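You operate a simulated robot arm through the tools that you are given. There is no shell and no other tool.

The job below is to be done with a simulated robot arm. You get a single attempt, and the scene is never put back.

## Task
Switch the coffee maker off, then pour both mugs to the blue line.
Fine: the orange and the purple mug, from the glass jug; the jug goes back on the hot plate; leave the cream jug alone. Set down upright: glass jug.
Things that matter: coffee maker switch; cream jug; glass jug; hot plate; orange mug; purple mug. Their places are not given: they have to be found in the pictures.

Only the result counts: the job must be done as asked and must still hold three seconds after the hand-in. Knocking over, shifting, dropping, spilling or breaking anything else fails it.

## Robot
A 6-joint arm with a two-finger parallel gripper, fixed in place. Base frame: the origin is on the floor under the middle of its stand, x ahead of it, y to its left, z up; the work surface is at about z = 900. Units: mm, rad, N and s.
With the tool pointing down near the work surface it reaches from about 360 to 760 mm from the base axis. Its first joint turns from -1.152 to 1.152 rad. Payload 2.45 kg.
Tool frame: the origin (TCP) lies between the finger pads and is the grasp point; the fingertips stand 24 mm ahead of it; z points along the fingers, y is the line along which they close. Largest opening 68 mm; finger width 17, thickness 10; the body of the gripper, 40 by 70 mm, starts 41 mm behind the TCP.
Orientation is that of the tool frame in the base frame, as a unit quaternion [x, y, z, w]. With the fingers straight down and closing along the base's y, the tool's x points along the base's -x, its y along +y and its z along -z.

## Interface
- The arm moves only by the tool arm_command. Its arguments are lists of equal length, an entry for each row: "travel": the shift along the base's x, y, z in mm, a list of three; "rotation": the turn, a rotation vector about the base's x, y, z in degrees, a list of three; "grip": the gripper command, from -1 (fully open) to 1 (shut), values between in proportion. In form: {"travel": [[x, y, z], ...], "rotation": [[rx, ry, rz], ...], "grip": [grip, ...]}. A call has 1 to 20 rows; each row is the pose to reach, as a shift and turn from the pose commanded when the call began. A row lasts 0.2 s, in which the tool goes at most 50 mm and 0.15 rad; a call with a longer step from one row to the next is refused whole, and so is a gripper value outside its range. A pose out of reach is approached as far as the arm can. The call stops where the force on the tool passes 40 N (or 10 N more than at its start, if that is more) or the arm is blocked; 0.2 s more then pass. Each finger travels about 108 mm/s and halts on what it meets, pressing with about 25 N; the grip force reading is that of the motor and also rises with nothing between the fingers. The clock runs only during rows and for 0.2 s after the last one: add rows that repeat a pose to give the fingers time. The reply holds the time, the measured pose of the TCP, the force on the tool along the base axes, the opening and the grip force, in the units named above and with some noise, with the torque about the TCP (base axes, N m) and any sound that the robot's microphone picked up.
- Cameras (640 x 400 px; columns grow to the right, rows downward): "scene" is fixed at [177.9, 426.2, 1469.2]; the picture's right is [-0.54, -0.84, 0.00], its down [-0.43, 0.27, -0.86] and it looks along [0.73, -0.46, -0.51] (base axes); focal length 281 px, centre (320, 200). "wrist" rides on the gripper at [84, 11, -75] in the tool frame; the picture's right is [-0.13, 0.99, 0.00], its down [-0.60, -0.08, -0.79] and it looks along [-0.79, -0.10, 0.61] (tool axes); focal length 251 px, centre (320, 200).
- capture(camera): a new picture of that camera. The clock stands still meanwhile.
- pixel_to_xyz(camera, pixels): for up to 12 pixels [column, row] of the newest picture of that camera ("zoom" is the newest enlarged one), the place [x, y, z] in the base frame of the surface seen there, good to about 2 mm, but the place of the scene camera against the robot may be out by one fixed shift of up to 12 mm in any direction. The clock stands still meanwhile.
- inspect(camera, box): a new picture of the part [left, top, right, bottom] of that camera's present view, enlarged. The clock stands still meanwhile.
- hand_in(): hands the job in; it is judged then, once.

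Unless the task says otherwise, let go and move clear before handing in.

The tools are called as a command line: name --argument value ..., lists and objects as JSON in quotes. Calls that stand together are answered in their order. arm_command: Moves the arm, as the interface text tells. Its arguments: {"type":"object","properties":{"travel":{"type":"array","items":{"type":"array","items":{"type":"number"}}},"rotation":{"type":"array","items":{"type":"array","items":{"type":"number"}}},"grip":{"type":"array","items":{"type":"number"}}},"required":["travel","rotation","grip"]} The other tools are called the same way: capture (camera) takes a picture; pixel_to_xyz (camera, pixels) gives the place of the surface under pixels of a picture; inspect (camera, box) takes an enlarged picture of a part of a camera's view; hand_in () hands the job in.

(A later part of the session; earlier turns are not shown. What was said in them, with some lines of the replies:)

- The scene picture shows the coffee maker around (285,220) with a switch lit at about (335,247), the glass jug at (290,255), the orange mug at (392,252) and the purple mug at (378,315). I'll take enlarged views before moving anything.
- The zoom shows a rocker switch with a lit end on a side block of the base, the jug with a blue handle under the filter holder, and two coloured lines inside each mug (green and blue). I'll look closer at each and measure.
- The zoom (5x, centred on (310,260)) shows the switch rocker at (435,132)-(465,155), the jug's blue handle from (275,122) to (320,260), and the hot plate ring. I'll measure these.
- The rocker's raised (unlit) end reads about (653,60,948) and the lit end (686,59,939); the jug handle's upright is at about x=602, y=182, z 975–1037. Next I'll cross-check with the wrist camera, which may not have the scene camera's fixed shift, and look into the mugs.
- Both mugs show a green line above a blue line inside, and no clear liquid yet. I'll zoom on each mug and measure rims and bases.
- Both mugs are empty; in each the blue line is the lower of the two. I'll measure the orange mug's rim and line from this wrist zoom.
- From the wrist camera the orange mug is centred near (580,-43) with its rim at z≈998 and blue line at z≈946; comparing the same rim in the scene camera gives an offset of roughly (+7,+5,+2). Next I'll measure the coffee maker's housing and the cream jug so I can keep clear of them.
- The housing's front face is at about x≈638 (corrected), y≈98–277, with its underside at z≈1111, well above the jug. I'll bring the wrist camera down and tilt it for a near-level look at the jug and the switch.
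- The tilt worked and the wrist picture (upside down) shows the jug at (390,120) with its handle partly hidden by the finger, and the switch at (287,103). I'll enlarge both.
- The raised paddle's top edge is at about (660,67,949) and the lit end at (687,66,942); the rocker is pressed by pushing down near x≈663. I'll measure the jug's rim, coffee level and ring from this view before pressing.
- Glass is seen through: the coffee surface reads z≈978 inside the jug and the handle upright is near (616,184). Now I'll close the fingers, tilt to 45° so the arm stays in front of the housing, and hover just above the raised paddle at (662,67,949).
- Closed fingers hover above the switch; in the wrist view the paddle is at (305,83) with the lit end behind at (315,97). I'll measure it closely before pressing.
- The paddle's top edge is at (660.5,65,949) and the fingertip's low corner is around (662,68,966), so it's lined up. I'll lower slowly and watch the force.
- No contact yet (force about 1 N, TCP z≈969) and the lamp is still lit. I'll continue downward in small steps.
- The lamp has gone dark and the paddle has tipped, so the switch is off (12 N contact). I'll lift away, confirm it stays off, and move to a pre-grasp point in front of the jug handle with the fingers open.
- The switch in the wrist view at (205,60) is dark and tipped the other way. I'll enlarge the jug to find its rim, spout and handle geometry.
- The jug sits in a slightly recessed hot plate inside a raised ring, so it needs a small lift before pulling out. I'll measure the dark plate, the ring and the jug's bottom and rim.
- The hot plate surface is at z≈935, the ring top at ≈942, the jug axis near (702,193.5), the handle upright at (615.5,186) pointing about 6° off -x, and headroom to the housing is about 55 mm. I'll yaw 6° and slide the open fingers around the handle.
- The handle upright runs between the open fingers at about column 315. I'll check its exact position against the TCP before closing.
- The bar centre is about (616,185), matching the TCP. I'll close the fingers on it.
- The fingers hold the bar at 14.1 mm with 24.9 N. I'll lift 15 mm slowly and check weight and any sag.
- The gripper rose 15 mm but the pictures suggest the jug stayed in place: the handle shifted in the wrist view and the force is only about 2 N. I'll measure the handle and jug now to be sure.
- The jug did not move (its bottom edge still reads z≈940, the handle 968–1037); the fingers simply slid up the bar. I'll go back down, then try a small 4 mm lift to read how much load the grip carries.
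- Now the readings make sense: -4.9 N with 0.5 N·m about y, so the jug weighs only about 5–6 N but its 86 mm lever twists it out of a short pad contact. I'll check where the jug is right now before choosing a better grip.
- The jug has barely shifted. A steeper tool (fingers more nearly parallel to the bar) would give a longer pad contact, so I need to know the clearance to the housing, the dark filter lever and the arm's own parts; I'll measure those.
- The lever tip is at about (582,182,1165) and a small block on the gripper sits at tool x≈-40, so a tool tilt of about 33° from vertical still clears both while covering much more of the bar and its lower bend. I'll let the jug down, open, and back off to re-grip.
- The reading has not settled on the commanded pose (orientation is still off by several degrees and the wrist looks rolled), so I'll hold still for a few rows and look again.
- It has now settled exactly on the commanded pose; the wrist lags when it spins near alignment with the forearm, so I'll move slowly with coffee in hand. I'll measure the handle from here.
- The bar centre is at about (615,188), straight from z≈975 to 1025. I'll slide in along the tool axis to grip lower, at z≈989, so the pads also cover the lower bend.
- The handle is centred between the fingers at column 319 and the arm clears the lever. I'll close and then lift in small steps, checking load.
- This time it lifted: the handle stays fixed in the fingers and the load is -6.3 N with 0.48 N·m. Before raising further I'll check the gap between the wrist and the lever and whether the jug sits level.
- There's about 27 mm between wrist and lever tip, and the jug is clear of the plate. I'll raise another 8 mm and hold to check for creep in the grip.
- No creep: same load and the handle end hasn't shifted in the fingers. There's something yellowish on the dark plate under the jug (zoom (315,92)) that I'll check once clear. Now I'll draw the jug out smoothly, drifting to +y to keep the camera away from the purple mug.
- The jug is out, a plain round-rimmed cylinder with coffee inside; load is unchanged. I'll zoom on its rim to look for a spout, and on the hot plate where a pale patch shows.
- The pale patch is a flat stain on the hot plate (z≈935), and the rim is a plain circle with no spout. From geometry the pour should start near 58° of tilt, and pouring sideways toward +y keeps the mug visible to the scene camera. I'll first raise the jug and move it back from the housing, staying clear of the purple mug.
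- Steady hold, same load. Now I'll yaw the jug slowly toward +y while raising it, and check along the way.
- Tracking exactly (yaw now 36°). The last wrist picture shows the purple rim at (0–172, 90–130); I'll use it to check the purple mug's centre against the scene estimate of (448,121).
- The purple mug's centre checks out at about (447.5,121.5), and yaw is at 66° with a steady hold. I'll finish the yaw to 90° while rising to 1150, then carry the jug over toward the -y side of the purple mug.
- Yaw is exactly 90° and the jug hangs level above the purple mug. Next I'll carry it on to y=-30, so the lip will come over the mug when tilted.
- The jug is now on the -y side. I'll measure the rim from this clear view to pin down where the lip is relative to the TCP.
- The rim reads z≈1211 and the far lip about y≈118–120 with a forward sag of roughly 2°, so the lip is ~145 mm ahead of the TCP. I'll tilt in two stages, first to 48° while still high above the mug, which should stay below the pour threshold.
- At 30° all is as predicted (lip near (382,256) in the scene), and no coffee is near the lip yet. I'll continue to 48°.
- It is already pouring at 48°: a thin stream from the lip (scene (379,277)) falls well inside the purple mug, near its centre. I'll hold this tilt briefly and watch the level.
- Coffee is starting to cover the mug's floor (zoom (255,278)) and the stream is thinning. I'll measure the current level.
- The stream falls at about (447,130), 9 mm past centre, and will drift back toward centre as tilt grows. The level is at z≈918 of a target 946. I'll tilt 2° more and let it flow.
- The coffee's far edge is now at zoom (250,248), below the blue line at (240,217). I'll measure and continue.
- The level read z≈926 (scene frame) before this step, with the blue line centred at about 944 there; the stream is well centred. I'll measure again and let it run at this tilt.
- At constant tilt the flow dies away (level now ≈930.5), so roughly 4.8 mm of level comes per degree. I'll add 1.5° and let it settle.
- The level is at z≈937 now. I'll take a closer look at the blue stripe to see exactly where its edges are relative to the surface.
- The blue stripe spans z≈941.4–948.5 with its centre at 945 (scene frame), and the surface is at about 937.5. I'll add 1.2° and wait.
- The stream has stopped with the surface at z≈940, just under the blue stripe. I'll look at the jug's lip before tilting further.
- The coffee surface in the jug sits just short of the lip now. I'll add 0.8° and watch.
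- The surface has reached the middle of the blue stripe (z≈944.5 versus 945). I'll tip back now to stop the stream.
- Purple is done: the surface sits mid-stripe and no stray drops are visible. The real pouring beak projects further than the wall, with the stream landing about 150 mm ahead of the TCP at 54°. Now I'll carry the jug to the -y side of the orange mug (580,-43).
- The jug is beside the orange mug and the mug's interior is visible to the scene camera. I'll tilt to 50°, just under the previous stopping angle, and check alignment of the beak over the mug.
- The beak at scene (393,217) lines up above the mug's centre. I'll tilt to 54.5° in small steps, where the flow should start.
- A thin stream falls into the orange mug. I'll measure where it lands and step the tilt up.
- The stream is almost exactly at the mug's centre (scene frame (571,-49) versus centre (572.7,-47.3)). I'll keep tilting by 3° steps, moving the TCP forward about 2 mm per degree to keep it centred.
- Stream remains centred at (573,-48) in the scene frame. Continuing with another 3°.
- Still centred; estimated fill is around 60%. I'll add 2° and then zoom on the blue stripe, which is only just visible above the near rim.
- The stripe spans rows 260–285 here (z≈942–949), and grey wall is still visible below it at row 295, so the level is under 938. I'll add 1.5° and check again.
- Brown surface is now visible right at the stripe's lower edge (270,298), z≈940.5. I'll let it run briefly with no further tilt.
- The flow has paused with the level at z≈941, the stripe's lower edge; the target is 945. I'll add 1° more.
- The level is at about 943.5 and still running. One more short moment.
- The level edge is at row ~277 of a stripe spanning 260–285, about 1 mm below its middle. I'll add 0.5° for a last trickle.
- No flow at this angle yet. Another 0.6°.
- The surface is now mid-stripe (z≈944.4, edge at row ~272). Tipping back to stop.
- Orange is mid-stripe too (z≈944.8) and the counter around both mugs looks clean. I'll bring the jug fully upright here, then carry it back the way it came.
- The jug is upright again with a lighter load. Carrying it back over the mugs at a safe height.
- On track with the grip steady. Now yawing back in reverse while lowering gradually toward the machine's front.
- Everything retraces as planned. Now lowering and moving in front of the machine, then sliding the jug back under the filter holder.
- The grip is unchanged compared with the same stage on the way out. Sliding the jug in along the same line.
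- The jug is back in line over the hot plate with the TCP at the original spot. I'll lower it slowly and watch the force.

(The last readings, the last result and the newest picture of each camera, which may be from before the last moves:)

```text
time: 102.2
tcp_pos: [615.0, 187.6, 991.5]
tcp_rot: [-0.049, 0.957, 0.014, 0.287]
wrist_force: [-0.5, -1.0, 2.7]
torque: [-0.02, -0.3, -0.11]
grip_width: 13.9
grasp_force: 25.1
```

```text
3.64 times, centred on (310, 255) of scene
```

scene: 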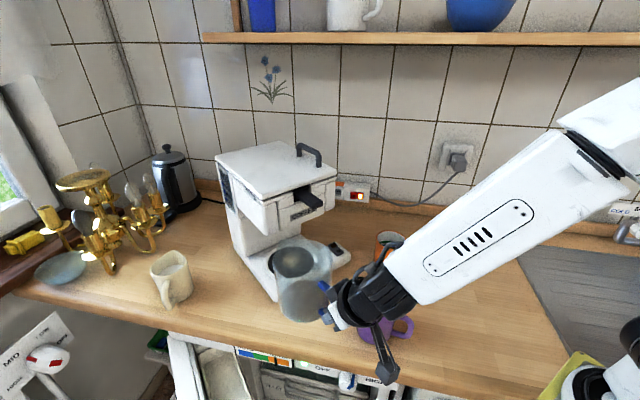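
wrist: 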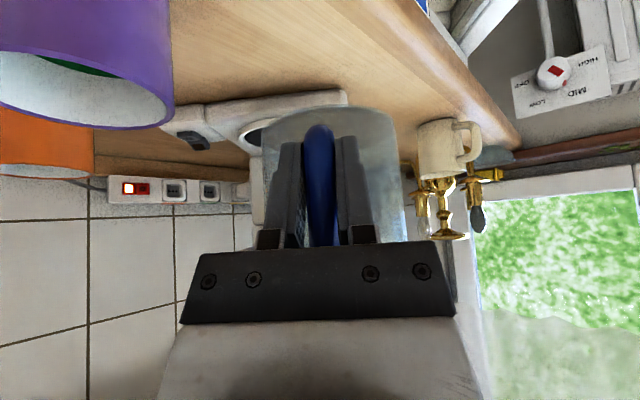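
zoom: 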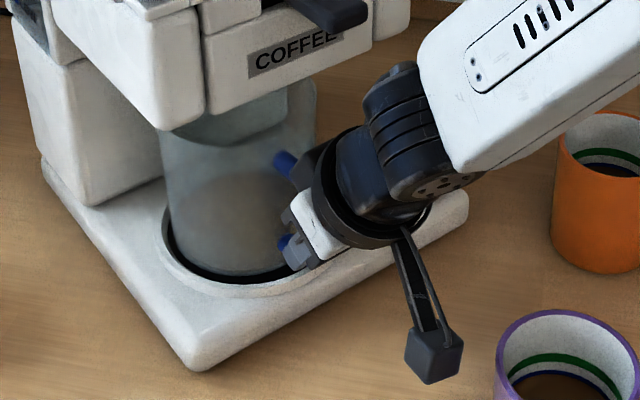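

First contact: +2.7 N with -0.3 N·m, meaning the far bottom edge has touched the plate. I'll lower the last few millimetres gently so it seats flat.

arm_command --travel '[[0, 0, -1], [0, 0, -2], [0, 0, -3], [0, 0, -3]]' --rotation '[[0, 0, 0], [0, 0, 0], [0, 0, 0], [0, 0, 0]]' --grip '[1, 1, 1, 1]'

capture --camera "wrist"

pixel_to_xyz --camera "wrist" --pixels '[[330, 115], [330, 110], [330, 105], [330, 100], [280, 125], [385, 120], [318, 130], [330, 95], [345, 103], [300, 110]]'

```text
time: 103.2
tcp_pos: [615.3, 187.7, 990.1]
tcp_rot: [-0.051, 0.957, 0.016, 0.285]
wrist_force: [-2.8, 1.1, 6.6]
torque: [0.07, -0.48, 0.1]
grip_width: 14.2
grasp_force: 24.9
```

```text
taken
```

wrist: 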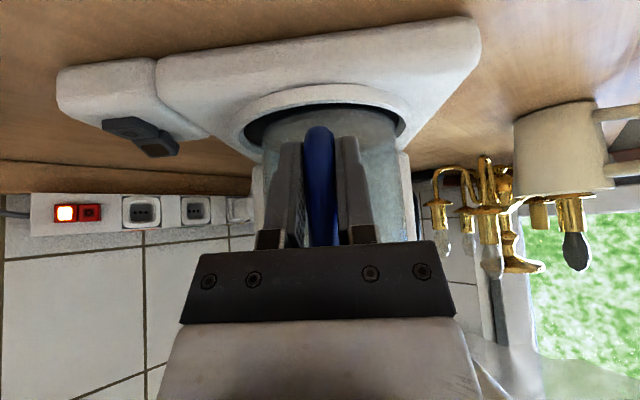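

```text
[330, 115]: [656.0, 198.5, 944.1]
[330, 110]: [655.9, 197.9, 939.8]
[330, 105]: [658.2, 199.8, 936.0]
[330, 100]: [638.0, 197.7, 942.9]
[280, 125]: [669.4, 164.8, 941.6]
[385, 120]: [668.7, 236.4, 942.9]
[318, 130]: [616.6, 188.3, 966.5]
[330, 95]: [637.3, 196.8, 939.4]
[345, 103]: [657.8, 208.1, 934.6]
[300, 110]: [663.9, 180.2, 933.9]
```

The handle and bottom edge are back at their original places (TCP z 990, handle end at (317,127)), pressing about 6 N on the plate. Now I'll release.

arm_command --travel '[[0, 0, 0], [0, 0, 0], [0, 0, 0], [0, 0, 0]]' --rotation '[[0, 0, 0], [0, 0, 0], [0, 0, 0], [0, 0, 0]]' --grip '[0.4, -0.3, -1, -1]'

capture --camera "wrist"

inspect --camera "scene" --box '[250, 200, 370, 310]'

```text
time: 104.2
tcp_pos: [615.4, 187.5, 989.6]
tcp_rot: [-0.05, 0.957, 0.015, 0.286]
wrist_force: [-0.3, 0.4, 0.0]
torque: [-0.04, 0.0, -0.05]
grip_width: 67.8
grasp_force: 0.0
```

```text
taken
```

wrist: 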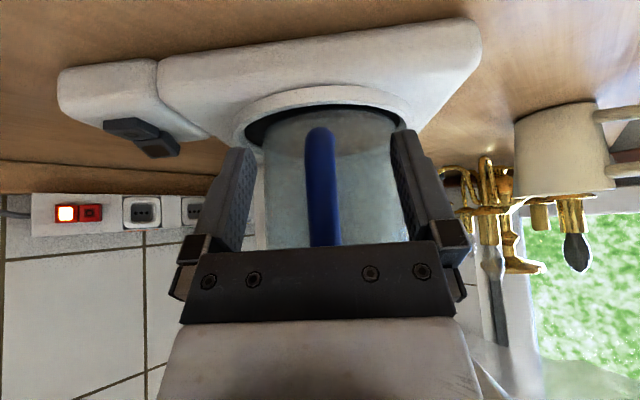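

```text
3.64 times, centred on (310, 255) of scene
```

zoom: 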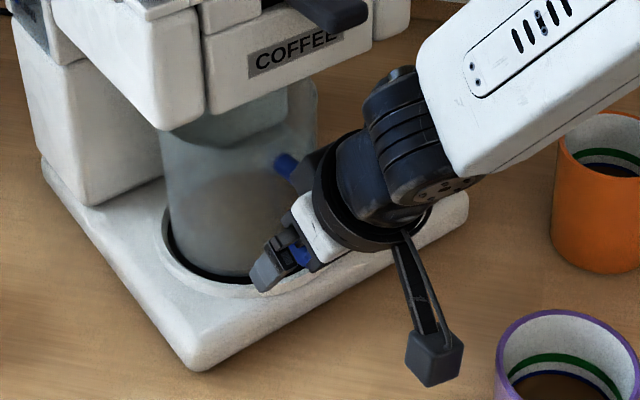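

Released cleanly with zero force. I'll back out along the tool axis and then inspect how the jug sits.

arm_command --travel '[[-7, -1, 11], [-15, -2, 24], [-24, -3, 37], [-33, -4, 50], [-42, -6, 59], [-60, -8, 70], [-80, -10, 80], [-80, -10, 80]]' --rotation '[[0, 0, 0], [0, 0, 0], [0, 0, 0], [0, 0, 0], [0, 0, 0], [0, 0, 0], [0, 0, 0], [0, 0, 0]]' --grip '[-1, -1, -1, -1, -1, -1, -1, -1]'

capture --camera "wrist"

inspect --camera "wrist" --box '[230, 10, 430, 200]'

inspect --camera "scene" --box '[250, 200, 370, 310]'

```text
time: 106.0
tcp_pos: [535.2, 178.0, 1070.7]
tcp_rot: [-0.05, 0.957, 0.015, 0.285]
wrist_force: [0.0, -0.5, -0.1]
torque: [0.0, 0.02, 0.0]
grip_width: 68.1
grasp_force: 0.1
```

```text
taken
```

wrist: 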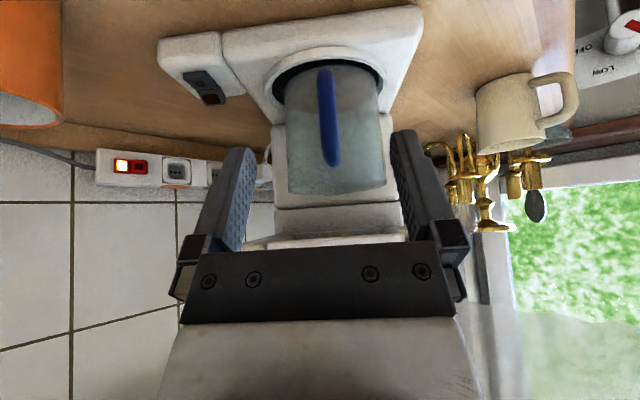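

```text
2.11 times, centred on (330, 105) of wrist
```

zoom: 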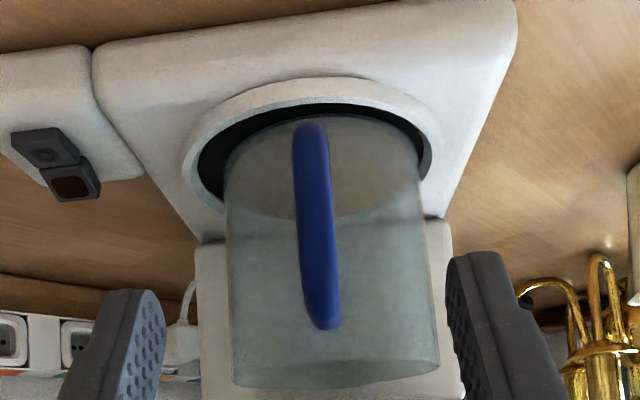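

```text
3.64 times, centred on (310, 255) of scene
```

zoom: 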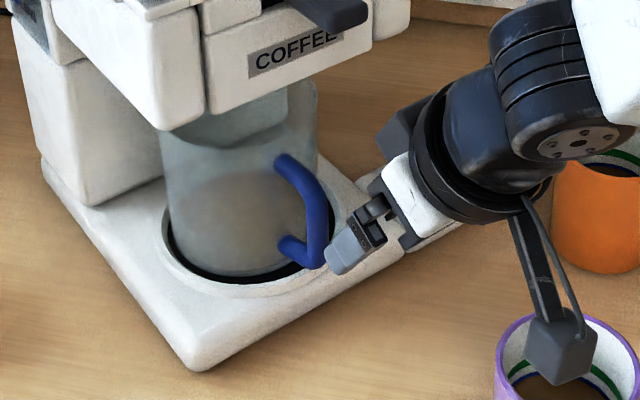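

The jug stands in the ring, a few millimetres toward +y but with a dark gap visible all round its front. I'll verify it's flat on the plate and upright by measuring.

inspect --camera "wrist" --box '[260, 30, 400, 120]'

pixel_to_xyz --camera "zoom" --pixels '[[320, 155], [380, 155], [440, 175], [260, 180], [210, 220], [120, 240], [150, 290], [500, 240], [530, 260], [240, 165], [330, 130], [500, 200]]'

```text
4.44 times, centred on (330, 75) of wrist
```

zoom: 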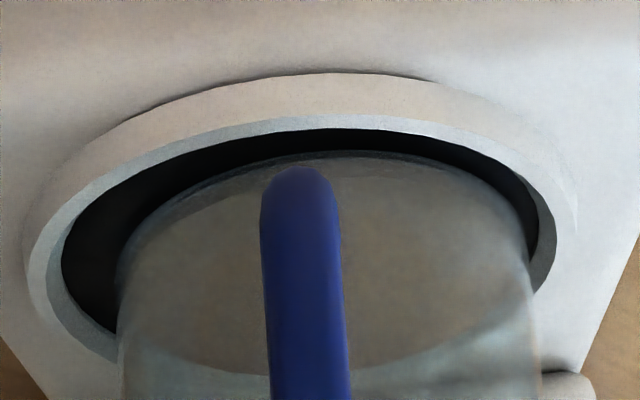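

```text
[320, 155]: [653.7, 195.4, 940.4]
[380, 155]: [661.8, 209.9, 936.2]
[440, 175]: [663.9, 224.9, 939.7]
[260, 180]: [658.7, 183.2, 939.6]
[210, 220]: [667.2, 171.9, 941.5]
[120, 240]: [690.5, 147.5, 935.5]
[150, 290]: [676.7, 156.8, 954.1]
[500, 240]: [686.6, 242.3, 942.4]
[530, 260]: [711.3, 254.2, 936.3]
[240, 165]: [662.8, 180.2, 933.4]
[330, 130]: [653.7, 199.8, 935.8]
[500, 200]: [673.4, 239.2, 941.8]
```

The jug's floor reads z≈940 all round, as it did originally, and its sides line up with vertical, so it is seated upright on the plate. I'll raise the arm clear and check the whole scene.

arm_command --travel '[[-5, 0, 20], [-12, 0, 50], [-20, -10, 80], [-28, -30, 110], [-36, -55, 140], [-44, -80, 170], [-50, -105, 195], [-50, -130, 210], [-50, -150, 215], [-50, -150, 215]]' --rotation '[[0, 0, 0], [0, 0, 0], [0, 0, 0], [0, 0, 0], [0, 0, 0], [0, 0, 0], [0, 0, 0], [0, 0, 0], [0, 0, 0], [0, 0, 0]]' --grip '[-1, -1, -1, -1, -1, -1, -1, -1, -1, -1]'

capture --camera "scene"

inspect --camera "scene" --box '[240, 170, 440, 350]'

capture --camera "wrist"

```text
time: 108.2
tcp_pos: [484.1, 27.9, 1285.2]
tcp_rot: [-0.05, 0.957, 0.015, 0.286]
wrist_force: [-0.4, -0.1, 0.1]
torque: [-0.01, -0.03, -0.02]
grip_width: 68.1
grasp_force: 0.2
```

```text
taken
```

scene: 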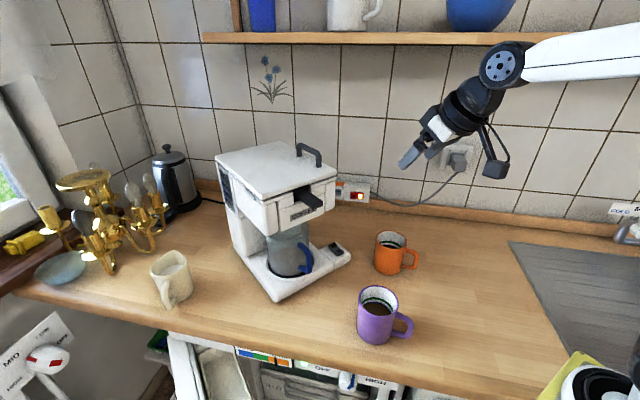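

```text
2.22 times, centred on (340, 260) of scene
```

zoom: 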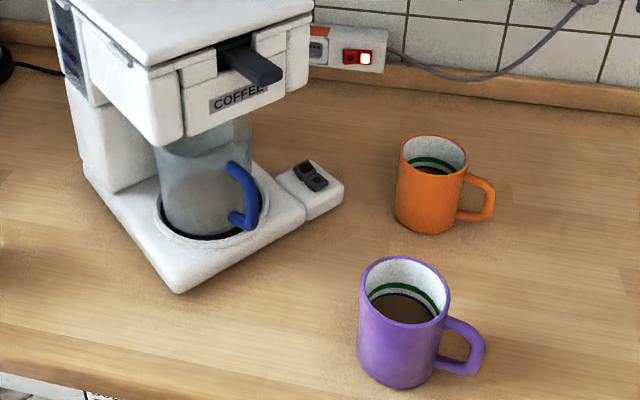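

```text
taken
```

wrist: 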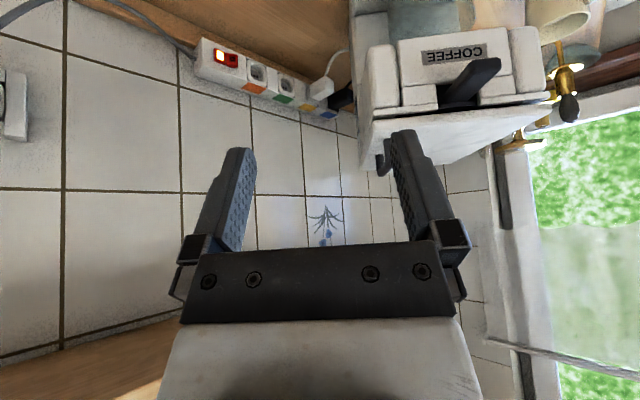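

The scene looks right: switch dark, jug on its plate, both mugs filled and undisturbed, cream jug untouched. As a last check I'll view the mugs from above with the wrist camera to confirm the levels against the blue lines.

arm_command --travel '[[3, -8, 4], [6, -16, 8], [9, -24, 12], [12, -32, 16], [15, -40, 20], [17, -42, 20], [17, -42, 20]]' --rotation '[[-0.7, 6.5, 0], [-1.4, 13, 0], [-2.1, 19.5, 0], [-2.8, 26, 0], [-3.45, 32.8, 0], [-3.45, 32.8, 0], [-3.45, 32.8, 0]]' --grip '[-1, -1, -1, -1, -1, -1, -1]'

capture --camera "wrist"

inspect --camera "wrist" --box '[240, 0, 360, 110]'

inspect --camera "scene" --box '[380, 224, 412, 256]'

inspect --camera "scene" --box '[366, 282, 402, 318]'

```text
time: 109.8
tcp_pos: [502.9, -13.8, 1305.3]
tcp_rot: [-0.053, 0.999, 0.0, 0.002]
wrist_force: [0.4, 0.2, -0.6]
torque: [0.0, -0.02, 0.0]
grip_width: 67.8
grasp_force: 0.0
```

```text
taken
```

wrist: 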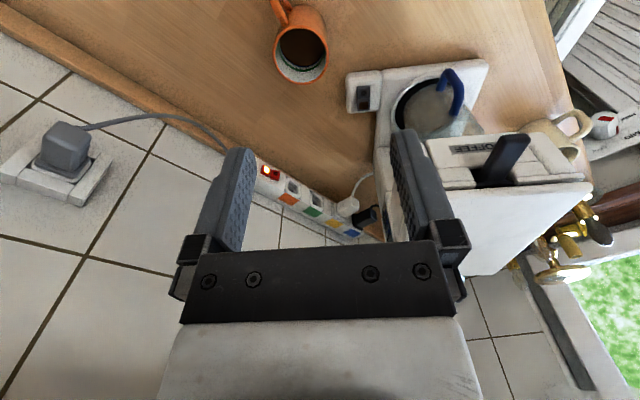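

```text
3.64 times, centred on (300, 55) of wrist
```

zoom: 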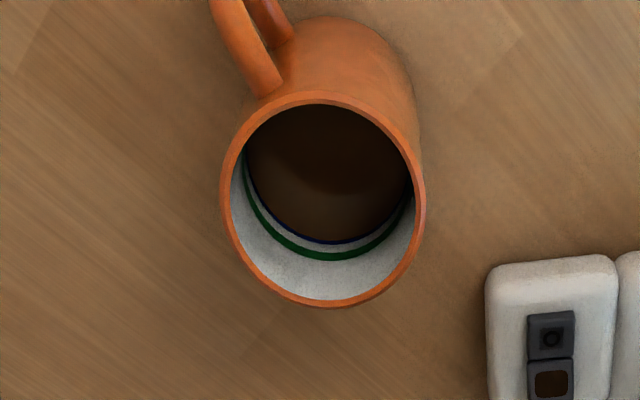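

```text
12.50 times, centred on (396, 240) of scene
```

zoom: 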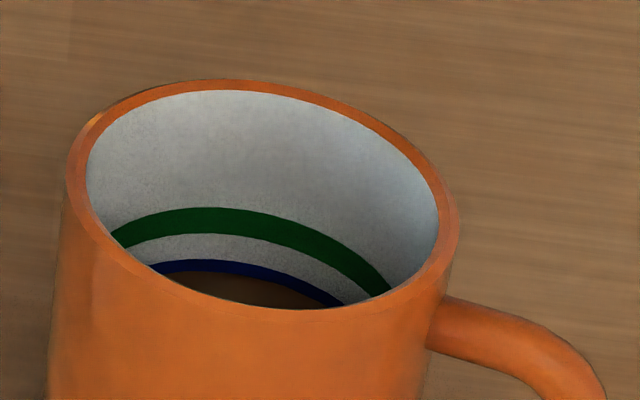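

```text
11.11 times, centred on (384, 300) of scene
```

zoom: 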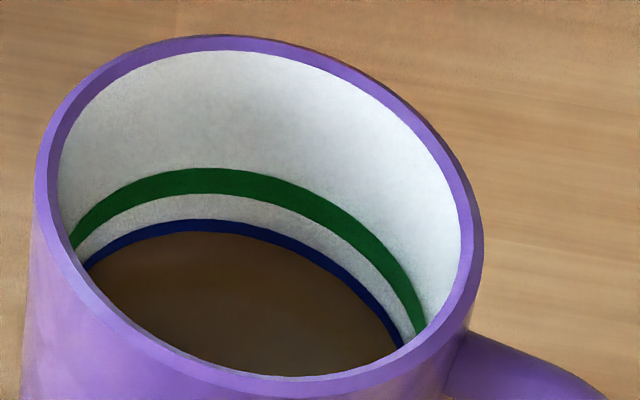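

Both mugs hold coffee to the middle of the blue stripe, and the wrist view agrees for the orange one. The rocker at zoom (550,360) is dark, the jug stands on the hot plate and the gripper is clear. Handing in.

hand_in

```text
The job is handed in.
```

The coffee maker is switched off and both mugs are filled to the blue line. The glass jug is upright on the hot plate. I've handed the job in, but no verdict came back.

- **Switch:** I pressed the raised end of the rocker. Its lamp went dark and stayed dark.
- **Mugs:** In the last scene pictures, the coffee in the orange and purple mugs sits at the middle of the blue stripe. A wrist-camera view from above showed the same for the orange mug. I saw no spilled coffee.
- **Jug:** My first attempt to lift it slipped along the handle, so I gripped it again at a steeper angle. It now stands about 4 mm to one side of where it started, still inside the ring.
- **Everything else:** I left the cream jug alone, and nothing else looks moved. The gripper is open and clear of everything.
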